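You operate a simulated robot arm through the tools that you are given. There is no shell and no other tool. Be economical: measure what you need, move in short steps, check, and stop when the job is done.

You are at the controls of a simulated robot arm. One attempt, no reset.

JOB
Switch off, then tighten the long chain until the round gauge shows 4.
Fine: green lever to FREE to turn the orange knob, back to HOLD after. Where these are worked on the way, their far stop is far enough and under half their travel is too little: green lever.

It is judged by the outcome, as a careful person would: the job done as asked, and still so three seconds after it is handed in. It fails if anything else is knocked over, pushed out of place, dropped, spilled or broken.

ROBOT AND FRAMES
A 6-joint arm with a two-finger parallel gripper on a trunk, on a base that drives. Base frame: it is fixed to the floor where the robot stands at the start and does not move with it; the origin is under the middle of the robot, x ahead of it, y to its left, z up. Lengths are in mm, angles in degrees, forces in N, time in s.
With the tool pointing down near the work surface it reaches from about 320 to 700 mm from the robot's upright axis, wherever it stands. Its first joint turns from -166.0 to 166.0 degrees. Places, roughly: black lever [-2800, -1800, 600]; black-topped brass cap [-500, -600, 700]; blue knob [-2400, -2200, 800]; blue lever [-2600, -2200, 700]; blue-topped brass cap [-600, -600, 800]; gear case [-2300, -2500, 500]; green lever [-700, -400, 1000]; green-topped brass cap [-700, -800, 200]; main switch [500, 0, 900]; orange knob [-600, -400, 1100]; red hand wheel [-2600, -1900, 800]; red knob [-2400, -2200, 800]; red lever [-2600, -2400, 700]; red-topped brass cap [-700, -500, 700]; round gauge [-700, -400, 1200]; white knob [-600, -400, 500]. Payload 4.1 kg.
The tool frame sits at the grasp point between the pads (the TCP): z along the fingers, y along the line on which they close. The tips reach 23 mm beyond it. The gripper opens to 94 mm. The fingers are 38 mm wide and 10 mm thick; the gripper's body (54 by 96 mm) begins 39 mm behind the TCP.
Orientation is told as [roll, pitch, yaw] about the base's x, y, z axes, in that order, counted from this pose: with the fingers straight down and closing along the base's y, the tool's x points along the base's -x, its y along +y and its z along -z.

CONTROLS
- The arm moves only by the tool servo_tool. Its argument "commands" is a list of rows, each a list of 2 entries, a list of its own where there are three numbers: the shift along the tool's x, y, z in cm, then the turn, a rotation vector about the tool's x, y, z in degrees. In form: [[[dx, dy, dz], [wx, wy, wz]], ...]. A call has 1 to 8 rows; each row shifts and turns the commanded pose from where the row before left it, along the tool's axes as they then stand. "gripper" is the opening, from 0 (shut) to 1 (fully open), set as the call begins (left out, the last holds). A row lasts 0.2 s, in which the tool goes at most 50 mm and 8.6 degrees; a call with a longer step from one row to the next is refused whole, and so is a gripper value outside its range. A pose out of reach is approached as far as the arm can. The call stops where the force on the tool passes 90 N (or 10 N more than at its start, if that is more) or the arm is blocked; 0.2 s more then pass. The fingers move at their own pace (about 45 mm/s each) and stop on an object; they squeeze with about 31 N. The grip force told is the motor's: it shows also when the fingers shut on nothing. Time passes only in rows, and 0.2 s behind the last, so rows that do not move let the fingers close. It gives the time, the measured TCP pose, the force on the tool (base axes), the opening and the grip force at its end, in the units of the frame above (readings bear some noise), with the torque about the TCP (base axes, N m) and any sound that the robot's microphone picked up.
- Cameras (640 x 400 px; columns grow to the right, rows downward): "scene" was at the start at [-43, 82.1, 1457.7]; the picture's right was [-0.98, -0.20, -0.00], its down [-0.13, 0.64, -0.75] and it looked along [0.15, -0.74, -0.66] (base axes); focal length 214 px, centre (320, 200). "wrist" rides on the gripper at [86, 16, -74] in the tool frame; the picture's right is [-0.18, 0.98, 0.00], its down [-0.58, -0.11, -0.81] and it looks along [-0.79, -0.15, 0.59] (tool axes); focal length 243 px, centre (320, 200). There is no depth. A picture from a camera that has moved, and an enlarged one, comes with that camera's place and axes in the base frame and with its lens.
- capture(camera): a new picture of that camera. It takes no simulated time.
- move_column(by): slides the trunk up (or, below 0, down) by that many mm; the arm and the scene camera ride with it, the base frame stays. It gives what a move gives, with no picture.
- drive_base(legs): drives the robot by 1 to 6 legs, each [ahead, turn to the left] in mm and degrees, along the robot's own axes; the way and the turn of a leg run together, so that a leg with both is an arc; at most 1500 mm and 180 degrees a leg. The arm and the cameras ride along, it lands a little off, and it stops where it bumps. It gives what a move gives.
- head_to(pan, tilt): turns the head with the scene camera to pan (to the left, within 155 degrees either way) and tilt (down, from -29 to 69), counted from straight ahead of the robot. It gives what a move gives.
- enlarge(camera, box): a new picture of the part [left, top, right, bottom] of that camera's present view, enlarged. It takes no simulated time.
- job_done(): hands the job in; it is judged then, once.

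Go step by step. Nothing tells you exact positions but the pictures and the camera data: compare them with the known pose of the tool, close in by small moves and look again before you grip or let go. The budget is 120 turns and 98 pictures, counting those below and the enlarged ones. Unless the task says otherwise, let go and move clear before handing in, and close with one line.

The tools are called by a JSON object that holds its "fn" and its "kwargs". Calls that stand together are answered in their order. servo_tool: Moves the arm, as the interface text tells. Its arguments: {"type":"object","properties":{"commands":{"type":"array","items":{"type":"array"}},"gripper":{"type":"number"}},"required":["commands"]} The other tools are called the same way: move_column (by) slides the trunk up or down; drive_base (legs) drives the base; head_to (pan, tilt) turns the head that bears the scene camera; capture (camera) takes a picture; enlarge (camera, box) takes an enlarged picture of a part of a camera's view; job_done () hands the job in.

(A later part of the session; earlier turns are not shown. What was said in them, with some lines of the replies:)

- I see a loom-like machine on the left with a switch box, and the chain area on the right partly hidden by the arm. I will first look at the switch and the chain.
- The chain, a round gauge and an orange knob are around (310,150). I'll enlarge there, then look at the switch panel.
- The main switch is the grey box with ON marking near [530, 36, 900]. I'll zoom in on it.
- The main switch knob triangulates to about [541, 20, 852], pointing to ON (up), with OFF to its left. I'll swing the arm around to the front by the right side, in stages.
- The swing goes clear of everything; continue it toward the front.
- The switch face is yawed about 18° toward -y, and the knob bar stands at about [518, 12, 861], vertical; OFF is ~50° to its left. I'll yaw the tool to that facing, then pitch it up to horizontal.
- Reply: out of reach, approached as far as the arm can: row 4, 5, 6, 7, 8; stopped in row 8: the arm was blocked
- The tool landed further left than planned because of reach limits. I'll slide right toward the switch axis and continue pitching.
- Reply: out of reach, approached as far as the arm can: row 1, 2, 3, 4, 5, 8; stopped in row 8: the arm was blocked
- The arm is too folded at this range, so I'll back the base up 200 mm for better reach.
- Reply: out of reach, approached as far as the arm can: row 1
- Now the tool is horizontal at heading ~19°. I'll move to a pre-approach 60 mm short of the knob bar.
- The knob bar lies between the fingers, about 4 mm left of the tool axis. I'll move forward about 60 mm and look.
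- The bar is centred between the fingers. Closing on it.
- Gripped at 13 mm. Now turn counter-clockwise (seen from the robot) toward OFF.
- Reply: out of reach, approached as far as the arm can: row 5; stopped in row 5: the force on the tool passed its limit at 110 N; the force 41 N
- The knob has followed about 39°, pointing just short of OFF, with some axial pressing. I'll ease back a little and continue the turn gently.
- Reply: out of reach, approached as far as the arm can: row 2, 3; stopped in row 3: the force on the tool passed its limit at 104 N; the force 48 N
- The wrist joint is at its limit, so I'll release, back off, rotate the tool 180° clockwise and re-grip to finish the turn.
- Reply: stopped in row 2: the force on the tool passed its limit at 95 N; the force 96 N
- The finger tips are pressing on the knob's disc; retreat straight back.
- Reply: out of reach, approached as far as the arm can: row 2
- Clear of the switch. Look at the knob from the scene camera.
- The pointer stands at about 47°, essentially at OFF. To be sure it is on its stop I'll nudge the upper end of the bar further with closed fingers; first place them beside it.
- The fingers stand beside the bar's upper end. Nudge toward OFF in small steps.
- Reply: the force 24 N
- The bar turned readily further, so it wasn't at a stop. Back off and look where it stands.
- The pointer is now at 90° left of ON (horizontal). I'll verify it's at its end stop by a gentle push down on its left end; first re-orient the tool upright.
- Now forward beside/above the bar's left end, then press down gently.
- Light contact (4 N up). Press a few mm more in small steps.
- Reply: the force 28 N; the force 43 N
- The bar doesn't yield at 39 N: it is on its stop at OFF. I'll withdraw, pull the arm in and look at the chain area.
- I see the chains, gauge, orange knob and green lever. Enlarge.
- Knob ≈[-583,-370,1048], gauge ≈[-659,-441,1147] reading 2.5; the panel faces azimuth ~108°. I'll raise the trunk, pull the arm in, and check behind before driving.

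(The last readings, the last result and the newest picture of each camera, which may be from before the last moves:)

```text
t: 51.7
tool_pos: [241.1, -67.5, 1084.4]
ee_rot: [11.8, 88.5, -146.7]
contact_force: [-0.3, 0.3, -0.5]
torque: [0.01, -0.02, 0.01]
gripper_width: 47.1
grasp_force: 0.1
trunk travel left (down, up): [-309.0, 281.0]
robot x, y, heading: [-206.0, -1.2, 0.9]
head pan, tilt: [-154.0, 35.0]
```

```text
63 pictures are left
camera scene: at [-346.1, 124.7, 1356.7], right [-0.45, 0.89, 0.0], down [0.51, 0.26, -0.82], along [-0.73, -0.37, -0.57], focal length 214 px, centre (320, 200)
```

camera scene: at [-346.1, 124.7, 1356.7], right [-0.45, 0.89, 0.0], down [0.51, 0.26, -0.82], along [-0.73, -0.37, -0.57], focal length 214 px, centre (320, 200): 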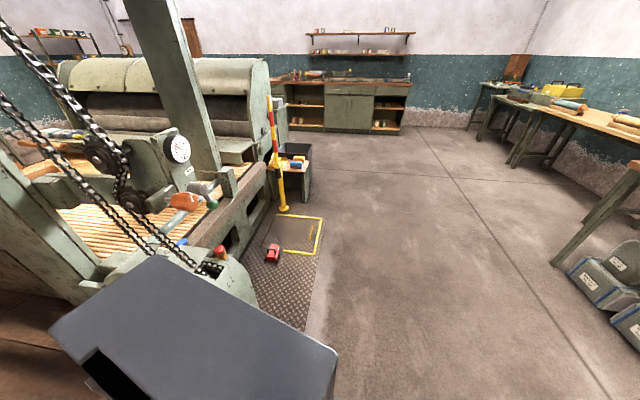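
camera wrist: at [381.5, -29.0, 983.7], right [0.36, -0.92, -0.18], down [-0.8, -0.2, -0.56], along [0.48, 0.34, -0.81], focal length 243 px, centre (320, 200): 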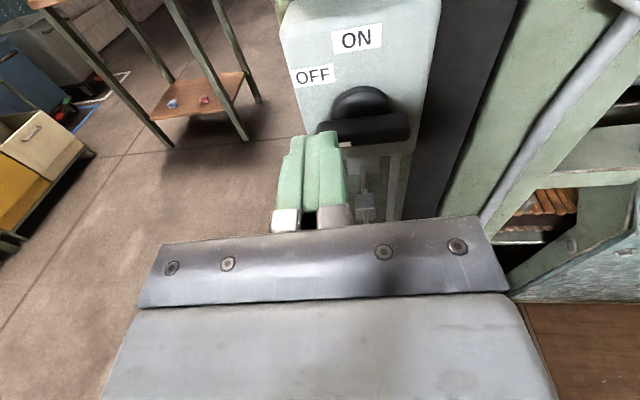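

Floor behind is clear. Drive: turn right 25°, reverse 640 mm, turn right 47°, ending facing the knob panel from ~650 mm.

{"fn": "drive_base", "kwargs": {"legs": [[0, -25.3], [-640, 0], [0, -47]]}}

{"fn": "head_to", "kwargs": {"pan": -15, "tilt": 25}}

{"fn": "capture", "kwargs": {"camera": "scene"}}

```text
t: 58.7
tool_pos: [-700.6, -186.0, 1084.9]
ee_rot: [11.9, 88.5, 142.9]
contact_force: [-0.1, -0.3, -0.1]
torque: [-0.01, -0.01, 0.0]
gripper_width: 46.9
grasp_force: 0.1
trunk travel left (down, up): [-309.0, 281.0]
robot x, y, heading: [-785.2, 258.9, -70.0]
head pan, tilt: [-154.0, 35.0]
```

```text
t: 60.9
tool_pos: [-700.7, -185.2, 1085.3]
ee_rot: [12.1, 88.5, 143.0]
contact_force: [-0.3, 0.3, 0.5]
torque: [-0.05, 0.0, 0.01]
gripper_width: 46.9
grasp_force: 0.1
trunk travel left (down, up): [-309.0, 281.0]
robot x, y, heading: [-787.4, 262.3, -70.2]
head pan, tilt: [-15.0, 25.0]
```

```text
62 pictures are left
camera scene: at [-641.6, 278.5, 1372.5], right [-1.0, -0.09, 0.0], down [-0.04, 0.42, -0.91], along [0.08, -0.9, -0.42], focal length 214 px, centre (320, 200)
```

scene: 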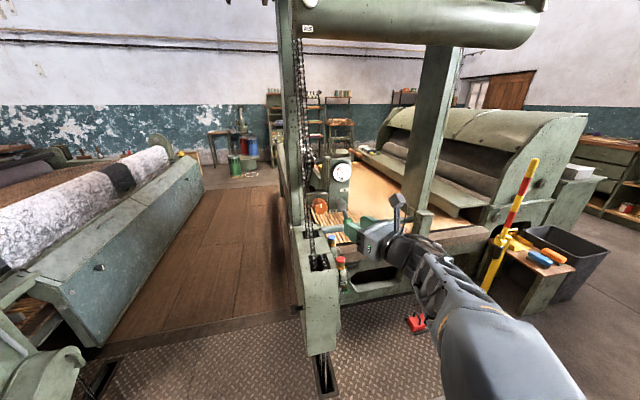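

{"fn": "enlarge", "kwargs": {"camera": "scene", "box": [285, 130, 385, 260]}}

{"fn": "capture", "kwargs": {"camera": "wrist"}}

```text
3.08 times, centred on (335, 195) of scene
camera zoom: at [-641.6, 278.5, 1372.5], right [-1.0, -0.09, 0.0], down [-0.04, 0.42, -0.91], along [0.08, -0.9, -0.42], focal length 660 px, centre (274, 215)
```

zoom: 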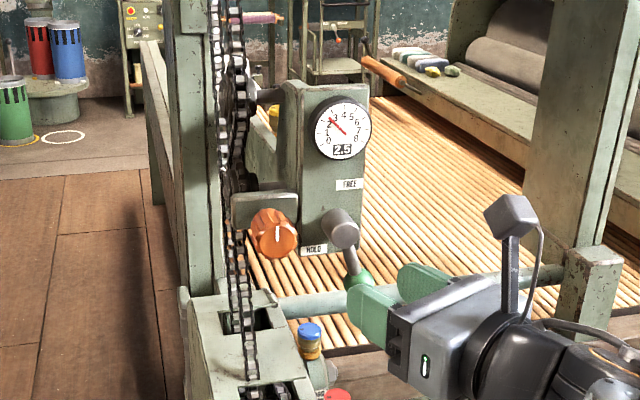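

```text
60 pictures are left
camera wrist: at [-759.6, -142.0, 1173.0], right [-0.75, -0.64, -0.18], down [-0.46, 0.69, -0.56], along [0.48, -0.34, -0.81], focal length 243 px, centre (320, 200)
```

wrist: 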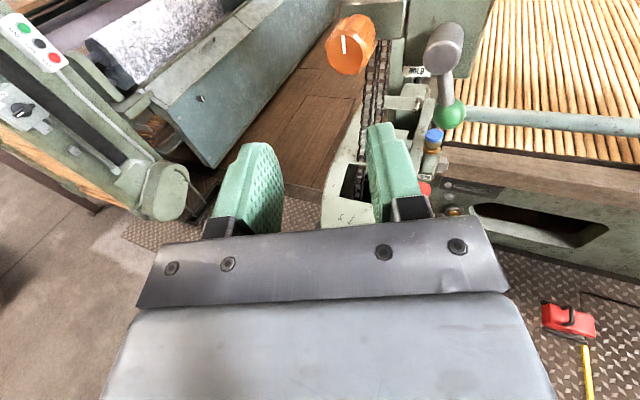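

Triangulated: knob ≈[-586,-375,1046], lever pivot ≈[-664,-418,1030], green ball ≈[-686,-431,952], so the lever hangs ~18° right of down; FREE is up/right. I'll align the tool with the panel (heading -72°), close the fingers, and go to a spot in front of the ball's left side.

{"fn": "servo_tool", "kwargs": {"commands": [[[0, 0, 0], [-7.7, 0, 0]], [[0, 0, 0], [-7.7, 0, 0]], [[0, 0, 0], [-7.7, 0, 0]], [[-3.45, 0.56, 3.4], [0, 0, 0]], [[-3.45, 0.56, 3.4], [0, 0, 0]], [[-3.45, 0.56, 3.4], [0, 0, 0]], [[-3.45, 0.56, 3.4], [0, 0, 0]], [[0, 0, 0], [0, 0, 0]]], "gripper": 0}}

{"fn": "capture", "kwargs": {"camera": "wrist"}}

{"fn": "enlarge", "kwargs": {"camera": "scene", "box": [285, 130, 385, 260]}}

```text
t: 62.7
tool_pos: [-679.9, -318.2, 940.3]
ee_rot: [35.8, 88.4, 143.7]
contact_force: [0.5, -0.3, 0.0]
torque: [0.02, 0.0, 0.0]
gripper_width: 0.0
grasp_force: 30.9
trunk travel left (down, up): [-309.0, 281.0]
robot x, y, heading: [-789.2, 257.6, -69.9]
head pan, tilt: [-15.0, 25.0]
```

```text
59 pictures are left
camera wrist: at [-716.9, -253.8, 1026.8], right [-0.94, -0.3, -0.17], down [-0.16, 0.81, -0.57], along [0.31, -0.5, -0.81], focal length 243 px, centre (320, 200)
```

wrist: 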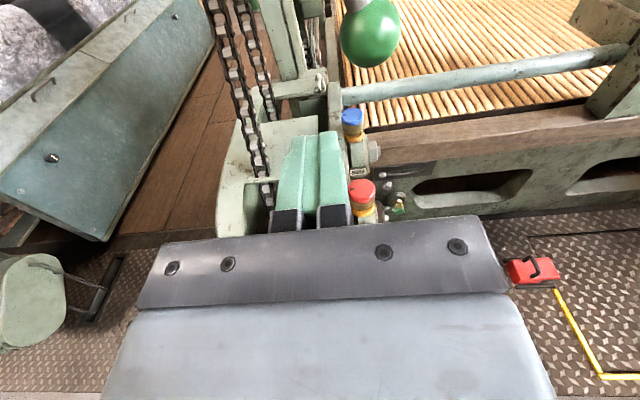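

```text
3.08 times, centred on (335, 195) of scene
camera zoom: at [-641.6, 278.1, 1372.5], right [-1.0, -0.09, 0.0], down [-0.04, 0.42, -0.91], along [0.08, -0.9, -0.42], focal length 660 px, centre (274, 215)
```

zoom: 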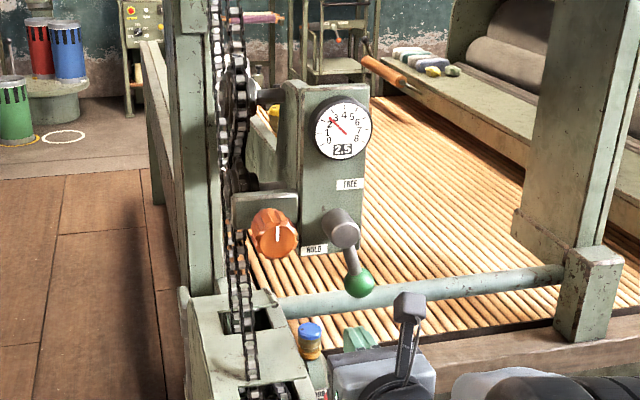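

The ball checks out at ~[-683,-431,954] in the wrist view. Moving forward so the closed fingers stand left of the ball.

{"fn": "servo_tool", "kwargs": {"commands": [[[0.25, 0, 3], [0, 0, 0]], [[0.25, 0, 3], [0, 0, 0]], [[0.2, 0, 3], [0, 0, 0]], [[0, 0, 0], [0, 0, 0]]]}}

{"fn": "capture", "kwargs": {"camera": "wrist"}}

{"fn": "enlarge", "kwargs": {"camera": "scene", "box": [285, 130, 385, 260]}}

```text
t: 63.7
tool_pos: [-652.9, -402.5, 948.8]
ee_rot: [34.1, 88.5, 141.9]
contact_force: [-0.1, 0.1, -0.1]
torque: [0.0, 0.0, 0.01]
gripper_width: 0.1
grasp_force: 31.1
trunk travel left (down, up): [-309.0, 281.0]
robot x, y, heading: [-786.8, 257.2, -69.9]
head pan, tilt: [-15.0, 25.0]
```

```text
57 pictures are left
camera wrist: at [-690.1, -338.7, 1035.7], right [-0.94, -0.3, -0.17], down [-0.16, 0.81, -0.57], along [0.31, -0.5, -0.81], focal length 243 px, centre (320, 200)
```

wrist: 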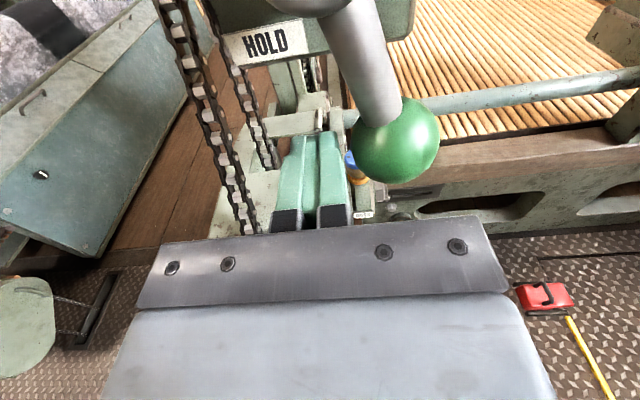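

```text
3.08 times, centred on (335, 195) of scene
camera zoom: at [-641.5, 278.3, 1372.5], right [-1.0, -0.09, 0.0], down [-0.04, 0.42, -0.91], along [0.08, -0.9, -0.42], focal length 660 px, centre (274, 215)
```

zoom: 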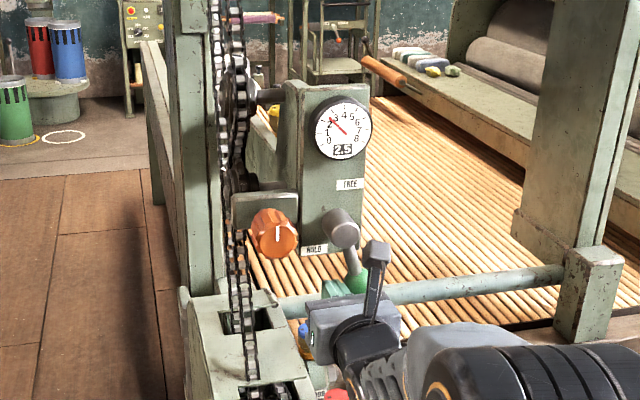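

Fingers are left of the ball and at its height. Now push it right along its arc around the pivot, first part.

{"fn": "servo_tool", "kwargs": {"commands": [[[-0.4, 1.3, 0], [0, 0, 0]], [[0.2, 1.1, 0], [0, 0, 0]], [[0.2, 1.1, 0], [0, 0, 0]], [[0.3, 1.0, 0], [0, 0, 0]], [[0, 0, 0], [0, 0, 0]]]}}

{"fn": "capture", "kwargs": {"camera": "wrist"}}

```text
t: 64.9
tool_pos: [-697.8, -417.0, 953.2]
ee_rot: [32.8, 88.4, 140.6]
contact_force: [0.5, 1.2, -1.0]
torque: [0.01, 0.0, -0.02]
gripper_width: 0.0
grasp_force: 31.2
trunk travel left (down, up): [-309.0, 281.0]
robot x, y, heading: [-787.4, 256.9, -69.8]
head pan, tilt: [-15.0, 25.0]
```

```text
55 pictures are left
camera wrist: at [-733.7, -353.3, 1040.9], right [-0.94, -0.3, -0.17], down [-0.16, 0.81, -0.56], along [0.31, -0.5, -0.81], focal length 243 px, centre (320, 200)
```

wrist: 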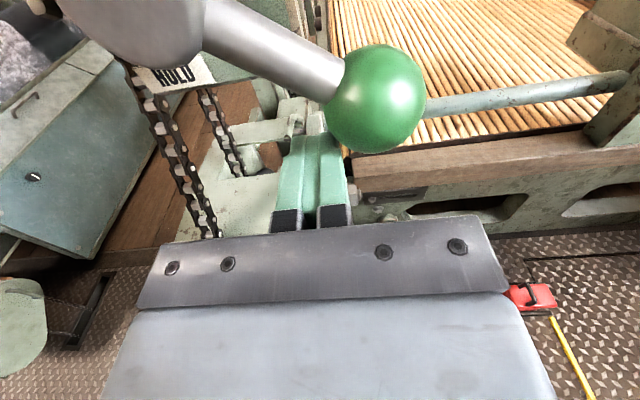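

The lever swings easily (now ~45–50°). Continue up the arc.

{"fn": "servo_tool", "kwargs": {"commands": [[[0.5, 1.1, 0], [0, 0, 0]], [[0.5, 1.1, 0], [0, 0, 0]], [[1.0, 1.0, 0], [0, 0, 0]], [[1.0, 1.0, 0], [0, 0, 0]], [[1.4, 0.5, 0], [0, 0, 0]], [[0, 0, 0], [0, 0, 0]]]}}

{"fn": "enlarge", "kwargs": {"camera": "scene", "box": [285, 130, 385, 260]}}

```text
t: 66.3
tool_pos: [-740.8, -433.8, 996.3]
ee_rot: [27.2, 88.2, 135.0]
contact_force: [0.4, 12.0, -18.3]
torque: [-0.26, 0.09, 0.13]
gripper_width: 0.0
grasp_force: 30.8
trunk travel left (down, up): [-309.0, 281.0]
robot x, y, heading: [-785.8, 255.3, -69.8]
head pan, tilt: [-15.0, 25.0]
```

```text
3.08 times, centred on (335, 195) of scene
camera zoom: at [-641.4, 278.6, 1372.2], right [-1.0, -0.09, 0.0], down [-0.04, 0.42, -0.91], along [0.08, -0.9, -0.42], focal length 660 px, centre (274, 215)
```

zoom: 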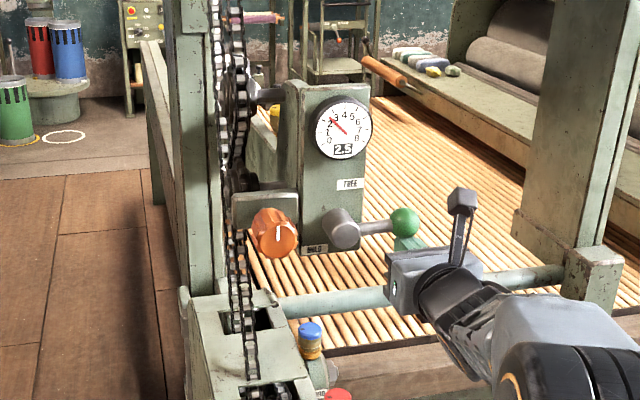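

Lever is about horizontal; a reaction of ~18 N appears. Push a bit further up to find the stop.

{"fn": "servo_tool", "kwargs": {"commands": [[[0.6, 0.1, 0], [0, 0, 0]], [[0.6, 0, 0], [0, 0, 0]], [[0, 0, 0], [0, 0, 0]]]}}

{"fn": "enlarge", "kwargs": {"camera": "scene", "box": [285, 130, 385, 260]}}

```text
t: 67.1
tool_pos: [-741.4, -433.5, 996.9]
ee_rot: [12.2, 87.4, 120.1]
contact_force: [2.8, 27.2, -48.1]
torque: [-0.51, 0.38, 0.19]
gripper_width: 0.0
grasp_force: 30.8
trunk travel left (down, up): [-309.0, 281.0]
robot x, y, heading: [-786.5, 259.2, -69.7]
head pan, tilt: [-15.0, 25.0]
```

```text
3.08 times, centred on (335, 195) of scene
camera zoom: at [-640.9, 277.4, 1372.1], right [-1.0, -0.09, 0.0], down [-0.04, 0.42, -0.91], along [0.08, -0.9, -0.42], focal length 660 px, centre (274, 215)
```

zoom: 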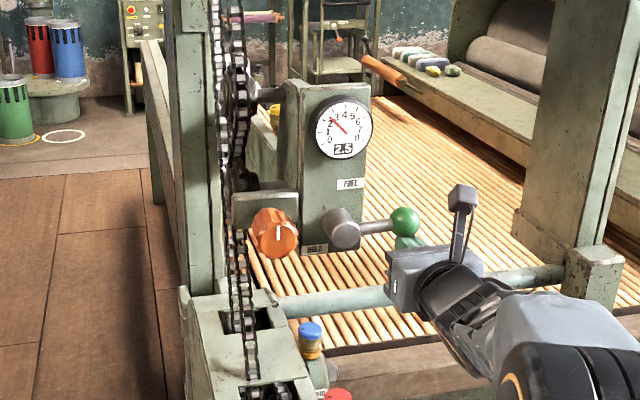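

The lever is against its stop at FREE. Now withdraw and move in front of the orange knob with the gripper open.

{"fn": "servo_tool", "kwargs": {"commands": [[[-2.0, 0, 0], [0, 0, 0]], [[0, 0, -4], [0, 0, 0]], [[0, 0, -4], [0, 0, 0]], [[0, 0, -4], [0, 0, 0]], [[1.55, -4.1, 0.36], [0, 0, 0]], [[1.55, -4.1, 0.36], [0, 0, 0]], [[1.55, -4.1, 0.36], [0, 0, 0]], [[1.55, -4.1, 0.36], [0, 0, 0]]], "gripper": 1}}

{"fn": "capture", "kwargs": {"camera": "wrist"}}

{"fn": "enlarge", "kwargs": {"camera": "scene", "box": [285, 130, 385, 260]}}

```text
t: 68.9
tool_pos: [-629.3, -289.2, 1054.8]
ee_rot: [26.6, 88.6, 135.0]
contact_force: [-0.7, 0.2, -0.5]
torque: [0.01, 0.01, 0.0]
gripper_width: 93.9
grasp_force: 0.0
out of reach, approached as far as the arm can: row 8
trunk travel left (down, up): [-309.0, 281.0]
robot x, y, heading: [-787.6, 259.6, -70.0]
head pan, tilt: [-15.0, 25.0]
```

```text
52 pictures are left
camera wrist: at [-667.0, -224.3, 1141.9], right [-0.94, -0.31, -0.17], down [-0.16, 0.81, -0.56], along [0.31, -0.5, -0.81], focal length 243 px, centre (320, 200)
```

wrist: 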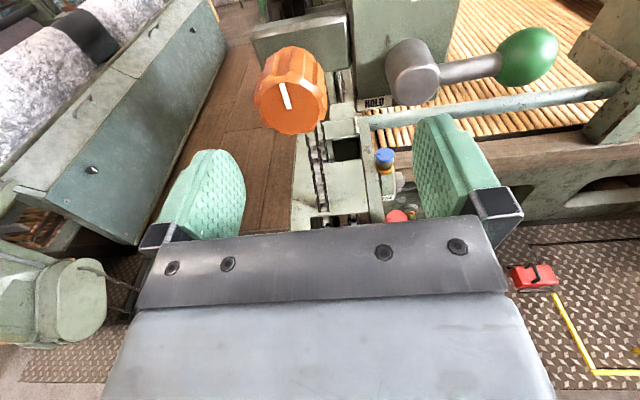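

```text
3.08 times, centred on (335, 195) of scene
camera zoom: at [-641.8, 278.5, 1372.5], right [-1.0, -0.09, 0.0], down [-0.04, 0.42, -0.91], along [0.08, -0.9, -0.42], focal length 660 px, centre (274, 215)
```

zoom: 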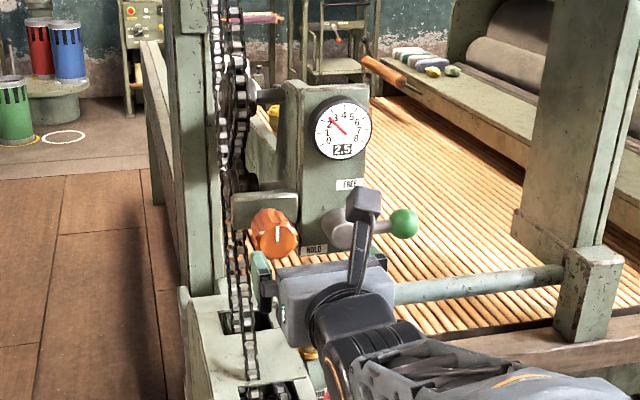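

Aligned radially, the wrist is at a singularity/limit. I'll shift the base ~230 mm to the robot's left so the tool meets the knob at ~20° to the arm's azimuth, as worked at the switch.

{"fn": "drive_base", "kwargs": {"legs": [[0, 85], [228, 0], [0, -90]]}}

{"fn": "head_to", "kwargs": {"pan": -10, "tilt": 25}}

{"fn": "capture", "kwargs": {"camera": "scene"}}

```text
t: 78.1
tool_pos: [-459.6, -234.7, 1054.5]
ee_rot: [28.1, 88.6, 132.4]
contact_force: [0.9, 0.0, -0.4]
torque: [0.0, 0.03, 0.03]
gripper_width: 94.0
grasp_force: 0.0
trunk travel left (down, up): [-309.0, 281.0]
robot x, y, heading: [-579.6, 321.0, -73.8]
head pan, tilt: [-15.0, 25.0]
```

```text
t: 78.8
tool_pos: [-459.4, -234.7, 1053.0]
ee_rot: [28.1, 88.5, 132.3]
contact_force: [-0.1, -0.2, 0.0]
torque: [-0.01, 0.03, -0.02]
gripper_width: 94.0
grasp_force: 0.1
trunk travel left (down, up): [-309.0, 281.0]
robot x, y, heading: [-573.1, 319.3, -74.0]
head pan, tilt: [-10.0, 25.0]
```

```text
50 pictures are left
camera scene: at [-423.8, 331.9, 1372.5], right [-0.99, -0.11, 0.0], down [-0.05, 0.42, -0.91], along [0.1, -0.9, -0.42], focal length 214 px, centre (320, 200)
```

scene: 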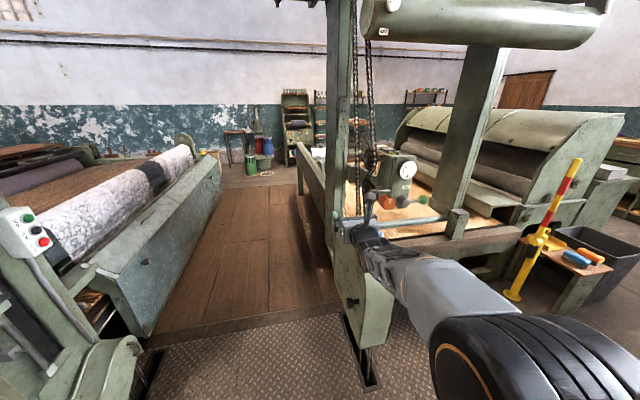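

Now rotate the tool to -72° heading and slide right to in front of the knob.

{"fn": "servo_tool", "kwargs": {"commands": [[[0, 0, 0], [3.8, 0, 0]], [[-0.2, 4.1, 0], [0, 0, 0]], [[-0.2, 4.1, 0], [0, 0, 0]], [[-0.2, 4.1, 0], [0, 0, 0]], [[-0.2, 4.1, 0], [0, 0, 0]], [[0, 0, 0], [0, 0, 0]]]}}

{"fn": "capture", "kwargs": {"camera": "wrist"}}

{"fn": "enlarge", "kwargs": {"camera": "scene", "box": [340, 140, 460, 270]}}

```text
t: 80.2
tool_pos: [-619.3, -284.5, 1050.8]
ee_rot: [22.7, 88.5, 130.8]
contact_force: [0.9, -0.2, 0.0]
torque: [0.03, 0.01, 0.01]
gripper_width: 94.1
grasp_force: 0.0
trunk travel left (down, up): [-309.0, 281.0]
robot x, y, heading: [-578.2, 322.8, -73.9]
head pan, tilt: [-10.0, 25.0]
```

```text
49 pictures are left
camera wrist: at [-655.8, -220.5, 1137.1], right [-0.94, -0.3, -0.17], down [-0.16, 0.81, -0.56], along [0.31, -0.5, -0.81], focal length 243 px, centre (320, 200)
```

wrist: 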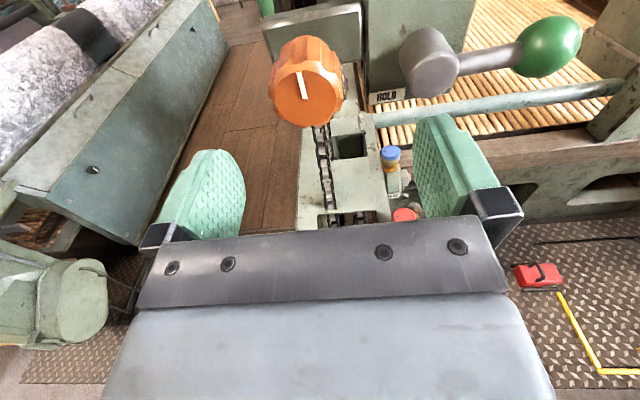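

```text
3.08 times, centred on (400, 205) of scene
camera zoom: at [-424.1, 331.7, 1372.5], right [-0.99, -0.11, 0.0], down [-0.04, 0.42, -0.91], along [0.1, -0.9, -0.42], focal length 660 px, centre (74, 185)
```

zoom: 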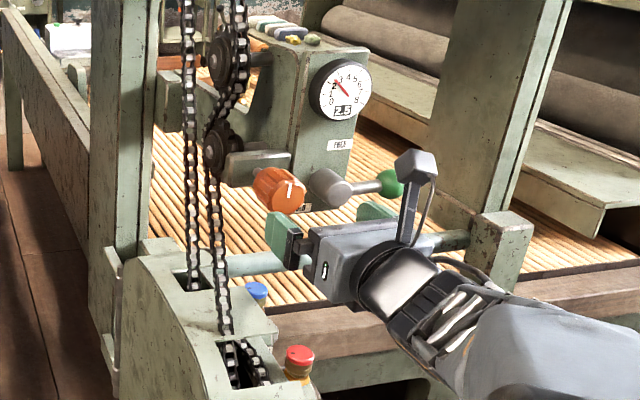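

Knob front at ≈[-589,-358,1048]. Approach so the pads cover ~25 mm of it, then grip.

{"fn": "servo_tool", "kwargs": {"commands": [[[-0.3, -0.6, 2.5], [0, 0, 0]], [[0, 0, 2.5], [0, 0, 0]], [[0, 0, 2.0], [0, 0, 0]], [[0, 0, 0.8], [0, 0, 0]], [[0, 0, 0], [0, 0, 0]]]}}

{"fn": "capture", "kwargs": {"camera": "wrist"}}

```text
t: 81.4
tool_pos: [-585.0, -358.9, 1042.8]
ee_rot: [23.9, 88.6, 132.1]
contact_force: [-0.1, 0.4, 0.7]
torque: [-0.02, 0.01, 0.01]
gripper_width: 93.9
grasp_force: 0.2
trunk travel left (down, up): [-309.0, 281.0]
robot x, y, heading: [-572.5, 320.6, -73.9]
head pan, tilt: [-10.0, 25.0]
```

```text
47 pictures are left
camera wrist: at [-622.8, -295.8, 1130.2], right [-0.94, -0.3, -0.17], down [-0.16, 0.81, -0.56], along [0.31, -0.5, -0.81], focal length 243 px, centre (320, 200)
```

wrist: 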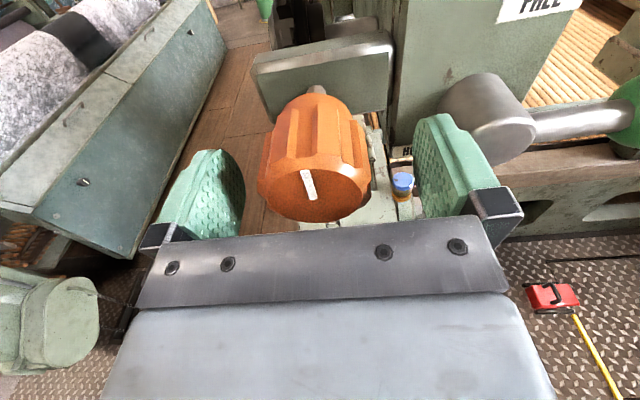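

Well positioned; nudge 3 mm left, 4 mm up and grip.

{"fn": "servo_tool", "kwargs": {"commands": [[[0.4, -0.3, 0], [0, 0, 0]], [[0, 0, 0], [0, 0, 0]], [[0, 0, 0], [0, 0, 0]], [[0, 0, 0], [0, 0, 0]], [[0, 0, 0], [0, 0, 0]]], "gripper": 0}}

{"fn": "capture", "kwargs": {"camera": "wrist"}}

```text
t: 82.6
tool_pos: [-585.1, -359.0, 1045.6]
ee_rot: [19.5, 88.5, 127.4]
contact_force: [-10.7, -8.1, 2.7]
torque: [0.01, -0.06, -1.4]
gripper_width: 47.8
grasp_force: 45.2
trunk travel left (down, up): [-309.0, 281.0]
robot x, y, heading: [-576.6, 318.6, -74.1]
head pan, tilt: [-10.0, 25.0]
```

```text
46 pictures are left
camera wrist: at [-622.3, -295.2, 1133.8], right [-0.94, -0.3, -0.18], down [-0.15, 0.81, -0.56], along [0.31, -0.5, -0.81], focal length 243 px, centre (320, 200)
```

wrist: 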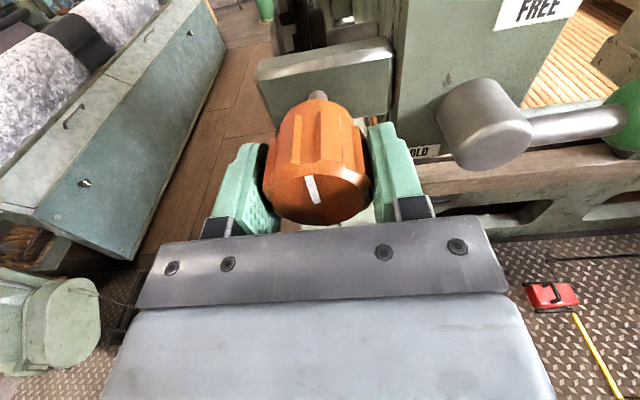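

Gripped at 48 mm with a 13 N side load; ease right and turn clockwise 24°, watching the gauge.

{"fn": "servo_tool", "kwargs": {"commands": [[[0, 0.25, 0], [0, 0, 0]], [[0, 0, 0], [0, 0, 8]], [[0, 0, 0], [0, 0, 8]], [[0, 0, 0], [0, 0, 8]], [[0, 0, 0], [0, 0, 0]]]}}

{"fn": "enlarge", "kwargs": {"camera": "scene", "box": [370, 140, 430, 210]}}

```text
t: 83.8
tool_pos: [-582.8, -357.9, 1047.0]
ee_rot: [-86.6, 66.6, 21.5]
contact_force: [8.9, -1.5, -1.3]
torque: [-0.19, -0.02, 1.81]
gripper_width: 47.9
grasp_force: 45.2
trunk travel left (down, up): [-309.0, 281.0]
robot x, y, heading: [-575.8, 318.4, -73.7]
head pan, tilt: [-10.0, 25.0]
```

```text
5.71 times, centred on (400, 175) of scene
camera zoom: at [-422.7, 331.9, 1372.3], right [-0.99, -0.11, 0.0], down [-0.05, 0.42, -0.91], along [0.1, -0.9, -0.42], focal length 1226 px, centre (-137, 343)
```

zoom: 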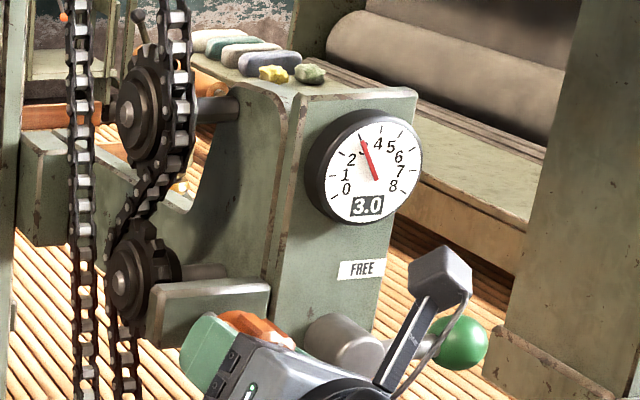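

Clockwise tightens: now 3.0 after 24°. Turn 40° more and re-read.

{"fn": "servo_tool", "kwargs": {"commands": [[[0, 0, 0], [0, 0, 8]], [[0, 0, 0], [0, 0, 8]], [[0, 0, 0], [0, 0, 8]], [[0, 0, 0], [0, 0, 8]], [[0, 0, 0], [0, 0, 8]], [[0, 0, 0], [0, 0, 0]]]}}

{"fn": "enlarge", "kwargs": {"camera": "scene", "box": [370, 140, 430, 210]}}

```text
t: 85.2
tool_pos: [-583.2, -357.6, 1049.1]
ee_rot: [-88.8, 26.6, 19.1]
contact_force: [23.1, 0.9, 3.9]
torque: [-0.87, -0.22, 1.2]
gripper_width: 48.0
grasp_force: 44.5
trunk travel left (down, up): [-309.0, 281.0]
robot x, y, heading: [-580.0, 322.7, -73.7]
head pan, tilt: [-10.0, 25.0]
```

```text
5.71 times, centred on (400, 175) of scene
camera zoom: at [-420.5, 332.9, 1372.1], right [-0.99, -0.11, 0.0], down [-0.05, 0.42, -0.91], along [0.1, -0.9, -0.42], focal length 1226 px, centre (-137, 343)
```

zoom: 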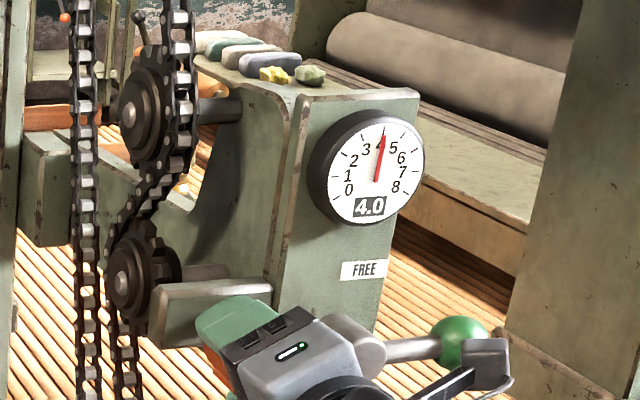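

The gauge shows 4.0. I'll ease the 23 N side load before releasing.

{"fn": "servo_tool", "kwargs": {"commands": [[[-0.2, -0.1, 0], [0, 0, 0]], [[0, 0, 0], [0, 0, 0]]]}}

{"fn": "enlarge", "kwargs": {"camera": "scene", "box": [385, 150, 415, 185]}}

```text
t: 85.8
tool_pos: [-583.1, -356.9, 1048.9]
ee_rot: [-88.8, 26.6, 18.9]
contact_force: [18.2, -6.5, 13.8]
torque: [-0.75, -0.19, 0.93]
gripper_width: 48.0
grasp_force: 45.1
trunk travel left (down, up): [-309.0, 281.0]
robot x, y, heading: [-574.3, 322.3, -73.8]
head pan, tilt: [-10.0, 25.0]
```

```text
11.43 times, centred on (400, 168) of scene
camera zoom: at [-421.1, 332.5, 1372.3], right [-0.99, -0.11, 0.0], down [-0.05, 0.42, -0.91], along [0.1, -0.9, -0.42], focal length 2451 px, centre (-594, 571)
```

zoom: 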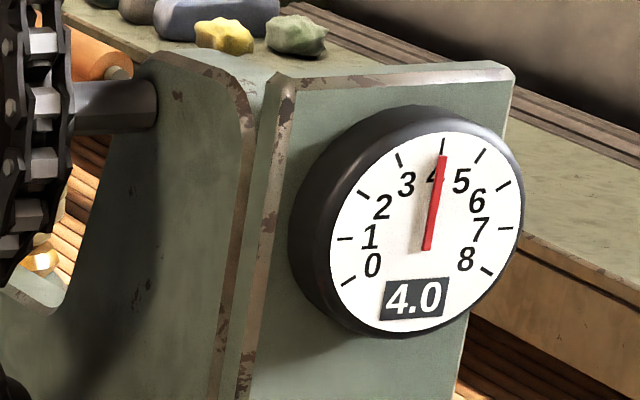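

Reads 4.0 exactly and little turning torque remains. Release and check the reading.

{"fn": "servo_tool", "kwargs": {"commands": [[[0, -0.1, 0], [0, 0, 0]], [[0, 0, 0], [0, 0, 0]], [[0, 0, 0], [0, 0, 0]], [[0, 0, 0], [0, 0, 0]]], "gripper": 1}}

{"fn": "enlarge", "kwargs": {"camera": "scene", "box": [370, 140, 430, 210]}}

{"fn": "capture", "kwargs": {"camera": "wrist"}}

```text
t: 86.8
tool_pos: [-582.7, -356.3, 1047.4]
ee_rot: [-88.5, 26.6, 18.8]
contact_force: [0.7, 0.7, -1.6]
torque: [-0.02, -0.03, -0.01]
gripper_width: 93.9
grasp_force: 0.1
trunk travel left (down, up): [-309.0, 281.0]
robot x, y, heading: [-575.7, 320.3, -73.8]
head pan, tilt: [-10.0, 25.0]
```

```text
5.71 times, centred on (400, 175) of scene
camera zoom: at [-423.7, 331.9, 1372.5], right [-0.99, -0.11, 0.0], down [-0.05, 0.42, -0.91], along [0.1, -0.9, -0.42], focal length 1226 px, centre (-137, 343)
```

zoom: 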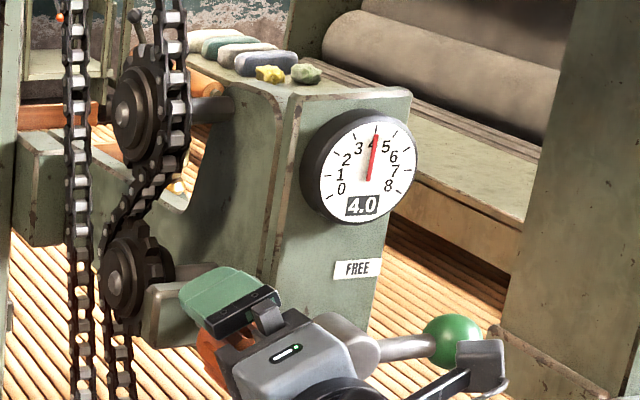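

```text
41 pictures are left
camera wrist: at [-686.5, -313.4, 1072.5], right [-0.27, -0.06, -0.96], down [0.29, 0.95, -0.14], along [0.92, -0.32, -0.24], focal length 243 px, centre (320, 200)
```

wrist: 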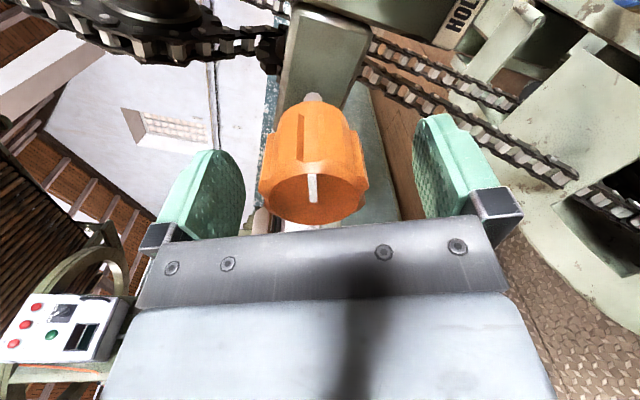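

The gauge holds 4.0. Back off and roll the tool upright again.

{"fn": "servo_tool", "kwargs": {"commands": [[[0, 0, -4.5], [0, 0, 0]], [[0, 0, -4.5], [0, 0, 0]], [[0, 0, -2], [0, 0, -8.6]], [[0, 0, 0], [0, 0, -8.6]], [[0, 0, 0], [0, 0, -8.6]], [[0, 0, 0], [0, 0, -8.6]], [[0, 0, 0], [0, 0, -8.6]], [[0, 0, 0], [0, 0, -8.6]]]}}

{"fn": "servo_tool", "kwargs": {"commands": [[[0, 0, 0], [0, 0, -8.6]], [[1.2, 4.1, 0], [0, 0, 0]], [[1.0, 4.1, 0], [0, 0, 0]], [[1.0, 4.1, 0], [0, 0, 0]], [[0, 3.7, 0], [0, 0, 0]], [[0, 0, 0], [0, 0, 0]]], "gripper": 0}}

{"fn": "capture", "kwargs": {"camera": "wrist"}}

```text
t: 88.6
tool_pos: [-615.8, -251.1, 1049.9]
ee_rot: [-83.3, 78.3, 24.7]
contact_force: [-1.1, 0.3, 0.2]
torque: [-0.02, 0.0, 0.02]
gripper_width: 94.1
grasp_force: 0.0
trunk travel left (down, up): [-309.0, 281.0]
robot x, y, heading: [-577.9, 316.8, -73.9]
head pan, tilt: [-10.0, 25.0]
```

```text
t: 90.0
tool_pos: [-770.6, -303.7, 1073.3]
ee_rot: [-67.0, 86.5, 41.3]
contact_force: [-0.4, -0.1, -0.2]
torque: [0.0, 0.02, 0.0]
gripper_width: 0.2
grasp_force: 31.3
trunk travel left (down, up): [-309.0, 281.0]
robot x, y, heading: [-574.2, 320.4, -73.8]
head pan, tilt: [-10.0, 25.0]
```

```text
40 pictures are left
camera wrist: at [-813.7, -241.7, 1160.4], right [-0.92, -0.3, -0.24], down [-0.12, 0.82, -0.55], along [0.36, -0.48, -0.8], focal length 243 px, centre (320, 200)
```

wrist: 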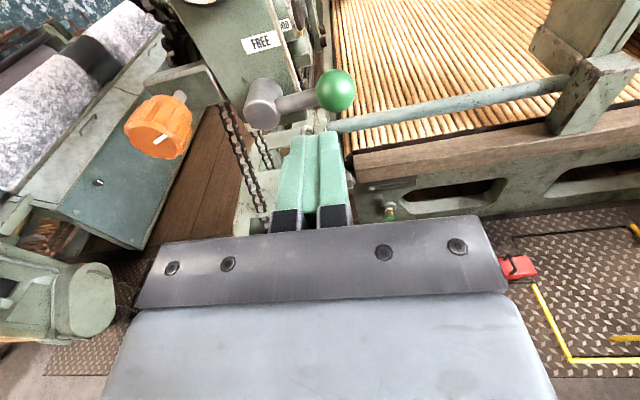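

Ball at ≈[-734,-443,1030]. Move in above it with closed fingers.

{"fn": "servo_tool", "kwargs": {"commands": [[[0.6, 0.4, 3.3], [0, 0, 0]], [[0.4, 0.4, 3.3], [0, 0, 0]], [[0.3, 0, 3.3], [0, 0, 0]], [[0, 0, 3.2], [0, 0, 0]], [[0, 0, 0], [0, 0, 0]]]}}

{"fn": "capture", "kwargs": {"camera": "wrist"}}

{"fn": "enlarge", "kwargs": {"camera": "scene", "box": [350, 140, 450, 250]}}

```text
t: 91.2
tool_pos: [-736.1, -431.4, 1081.0]
ee_rot: [-67.0, 86.5, 41.1]
contact_force: [-1.1, 0.1, -0.2]
torque: [-0.01, -0.02, -0.01]
gripper_width: 0.1
grasp_force: 31.4
trunk travel left (down, up): [-309.0, 281.0]
robot x, y, heading: [-575.7, 321.0, -74.2]
head pan, tilt: [-10.0, 25.0]
```

```text
39 pictures are left
camera wrist: at [-779.3, -369.0, 1167.7], right [-0.92, -0.3, -0.24], down [-0.12, 0.82, -0.56], along [0.36, -0.48, -0.8], focal length 243 px, centre (320, 200)
```

wrist: 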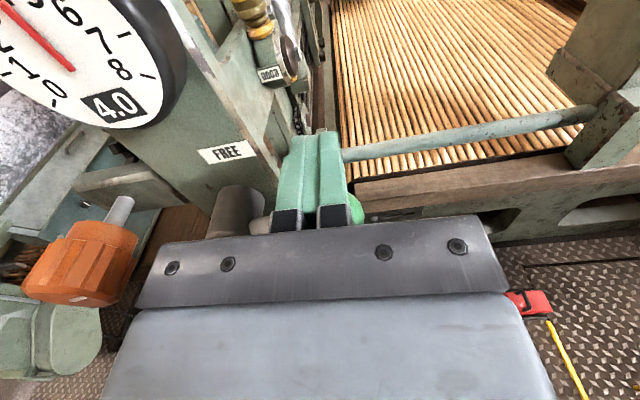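

```text
3.64 times, centred on (400, 195) of scene
camera zoom: at [-423.7, 331.6, 1372.5], right [-0.99, -0.11, 0.0], down [-0.05, 0.42, -0.91], along [0.1, -0.9, -0.42], focal length 780 px, centre (29, 218)
```

zoom: 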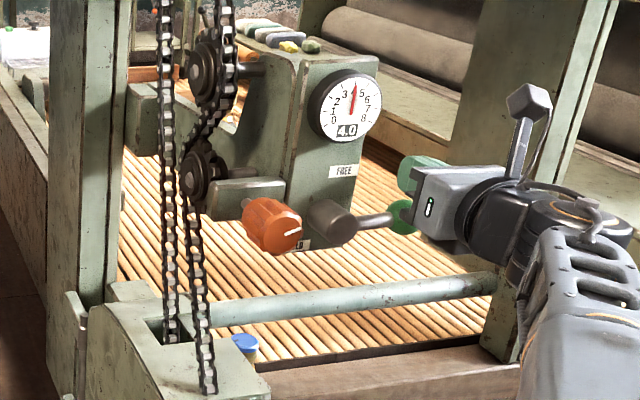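

Fingers are above the ball. Push down along the arc, first half.

{"fn": "servo_tool", "kwargs": {"commands": [[[-1.5, 0.6, 0], [0, 0, 0]], [[-1.6, 0.6, 0], [0, 0, 0]], [[-1.5, 0.1, 0], [0, 0, 0]], [[-1.5, 0.1, 0], [0, 0, 0]], [[0, 0, 0], [0, 0, 0]]]}}

{"fn": "enlarge", "kwargs": {"camera": "scene", "box": [350, 140, 450, 250]}}

{"fn": "capture", "kwargs": {"camera": "wrist"}}

```text
t: 92.4
tool_pos: [-748.1, -432.4, 1019.7]
ee_rot: [-66.7, 86.5, 41.3]
contact_force: [-0.6, -0.7, -0.5]
torque: [0.01, 0.0, -0.04]
gripper_width: 0.1
grasp_force: 31.3
trunk travel left (down, up): [-309.0, 281.0]
robot x, y, heading: [-579.2, 320.0, -74.1]
head pan, tilt: [-10.0, 25.0]
```

```text
3.64 times, centred on (400, 195) of scene
camera zoom: at [-423.8, 331.9, 1372.5], right [-0.99, -0.11, 0.0], down [-0.04, 0.42, -0.91], along [0.1, -0.9, -0.42], focal length 780 px, centre (29, 218)
```

zoom: 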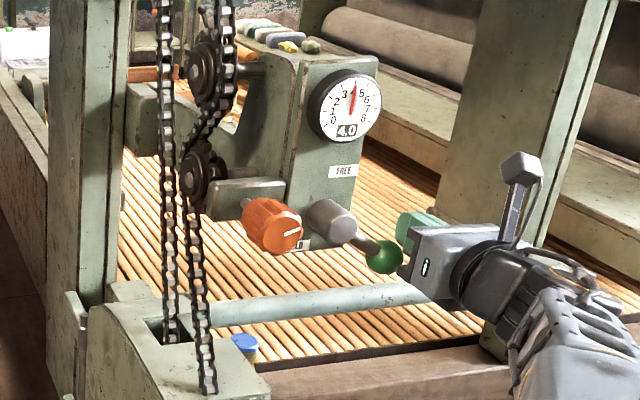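

```text
36 pictures are left
camera wrist: at [-789.9, -370.8, 1105.6], right [-0.92, -0.3, -0.24], down [-0.12, 0.82, -0.55], along [0.36, -0.48, -0.8], focal length 243 px, centre (320, 200)
```

wrist: 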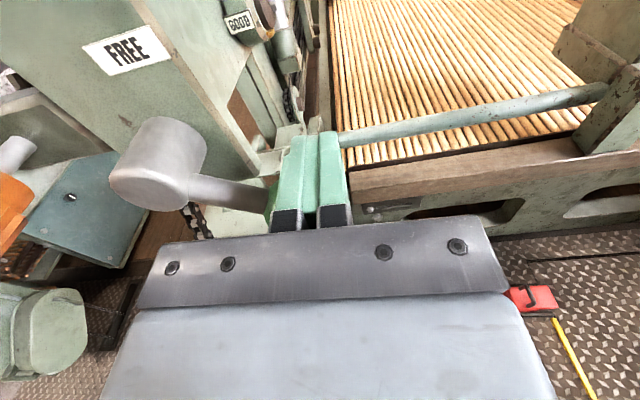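

Lever at ~55°. Continue down and left toward HOLD.

{"fn": "servo_tool", "kwargs": {"commands": [[[-1.6, -0.5, 0], [0, 0, 0]], [[-1.6, -0.6, 0], [0, 0, 0]], [[-1.2, -1.1, 0], [0, 0, 0]], [[-1.2, -1.2, 0], [0, 0, 0]], [[-0.3, -0.6, 0], [0, 0, 0]], [[0, 0, 0], [0, 0, 0]]]}}

{"fn": "enlarge", "kwargs": {"camera": "scene", "box": [350, 140, 450, 250]}}

{"fn": "capture", "kwargs": {"camera": "wrist"}}

```text
t: 93.8
tool_pos: [-712.2, -419.1, 966.9]
ee_rot: [-71.9, 86.5, 35.7]
contact_force: [-33.1, -23.7, 18.0]
torque: [-0.42, 0.1, -0.65]
gripper_width: 0.0
grasp_force: 30.8
trunk travel left (down, up): [-309.0, 281.0]
robot x, y, heading: [-578.6, 322.7, -74.1]
head pan, tilt: [-10.0, 25.0]
```

```text
3.64 times, centred on (400, 195) of scene
camera zoom: at [-427.4, 330.0, 1373.2], right [-0.99, -0.1, 0.0], down [-0.04, 0.42, -0.91], along [0.09, -0.9, -0.42], focal length 780 px, centre (29, 218)
```

zoom: 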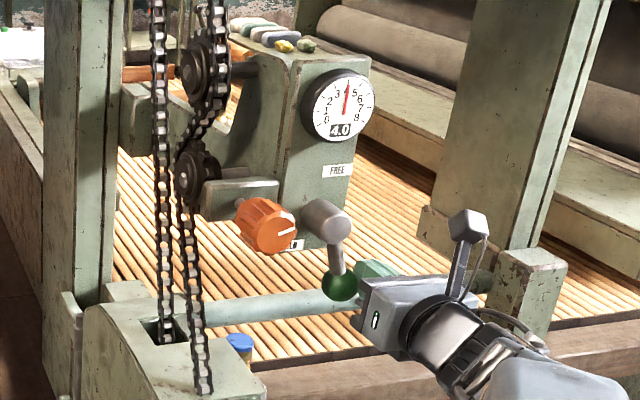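

```text
34 pictures are left
camera wrist: at [-755.7, -355.6, 1053.5], right [-0.93, -0.29, -0.24], down [-0.11, 0.82, -0.56], along [0.36, -0.49, -0.79], focal length 243 px, centre (320, 200)
```

wrist: 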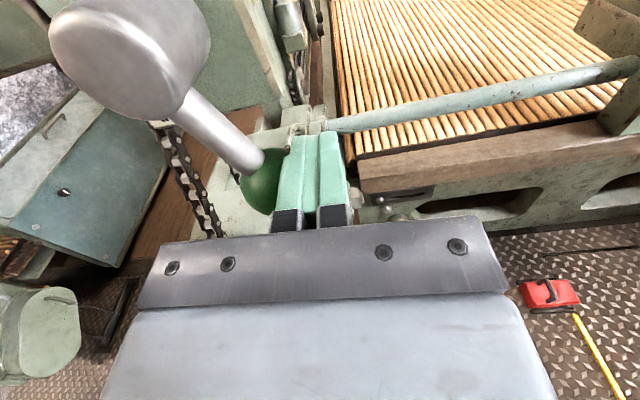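

A firm ~45 N reaction with the lever back down at its original angle: it is on HOLD. Withdraw to the right and back, then verify.

{"fn": "servo_tool", "kwargs": {"commands": [[[0, 2.0, 0], [0, 0, 0]], [[0, 0, -4], [0, 0, 0]], [[0, 0, -4.5], [0, 0, 0]], [[0, 0, -4.5], [0, 0, 0]], [[0, 0, 0], [0, 0, 0]]]}}

{"fn": "enlarge", "kwargs": {"camera": "scene", "box": [350, 140, 450, 250]}}

{"fn": "enlarge", "kwargs": {"camera": "scene", "box": [385, 150, 415, 185]}}

```text
t: 95.0
tool_pos: [-768.4, -301.3, 965.3]
ee_rot: [-66.9, 86.5, 41.4]
contact_force: [0.6, -0.2, -0.2]
torque: [-0.02, 0.02, 0.02]
gripper_width: 0.0
grasp_force: 31.3
trunk travel left (down, up): [-309.0, 281.0]
robot x, y, heading: [-578.7, 321.6, -73.8]
head pan, tilt: [-10.0, 25.0]
```

```text
3.64 times, centred on (400, 195) of scene
camera zoom: at [-423.9, 332.1, 1372.5], right [-0.99, -0.11, 0.0], down [-0.05, 0.42, -0.91], along [0.1, -0.9, -0.42], focal length 780 px, centre (29, 218)
```

zoom: 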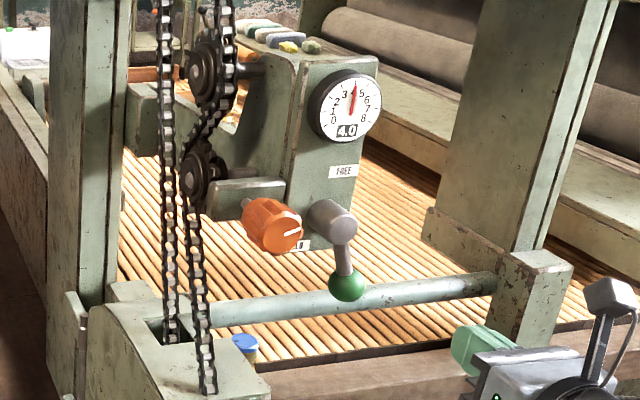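

```text
11.43 times, centred on (400, 168) of scene
camera zoom: at [-423.9, 332.1, 1372.5], right [-0.99, -0.11, 0.0], down [-0.05, 0.42, -0.91], along [0.1, -0.9, -0.42], focal length 2451 px, centre (-594, 571)
```

zoom: 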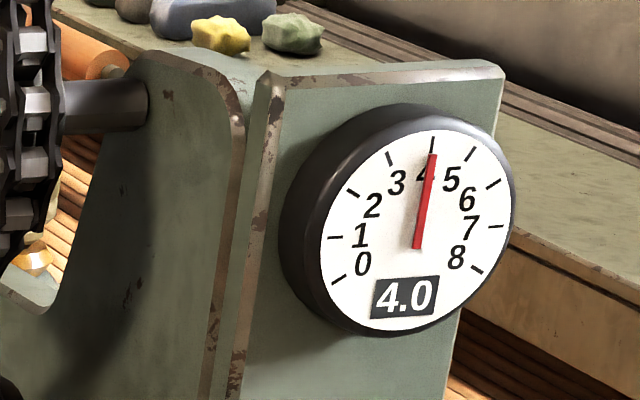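

Gauge 4.0, lever at HOLD. A last look at the main switch.

{"fn": "head_to", "kwargs": {"pan": 60, "tilt": 20}}

{"fn": "enlarge", "kwargs": {"camera": "scene", "box": [270, 150, 370, 250]}}

```text
t: 96.4
tool_pos: [-768.4, -301.4, 965.4]
ee_rot: [-67.0, 86.5, 41.1]
contact_force: [0.0, -0.5, -0.3]
torque: [0.02, -0.04, 0.04]
gripper_width: 0.1
grasp_force: 31.0
trunk travel left (down, up): [-309.0, 281.0]
robot x, y, heading: [-576.7, 322.6, -73.6]
head pan, tilt: [60.0, 20.0]
```

```text
4.00 times, centred on (320, 200) of scene
camera zoom: at [-343.3, 401.1, 1380.6], right [-0.24, -0.97, 0.0], down [-0.33, 0.08, -0.94], along [0.91, -0.23, -0.34], focal length 858 px, centre (320, 200)
```

zoom: 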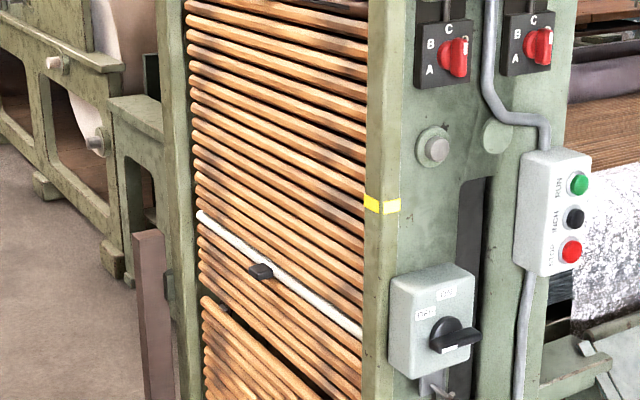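

The switch is still on its OFF stop, the gauge reads 4.0, the lever is at HOLD, and the arm is clear. I'm handing in now.

{"fn": "job_done", "kwargs": {}}

```text
The job is handed in.
```

The main switch is off, the long chain is tightened so the round gauge shows 4.0, and the green lever is back at HOLD. The arm is clear and I saw nothing else disturbed.
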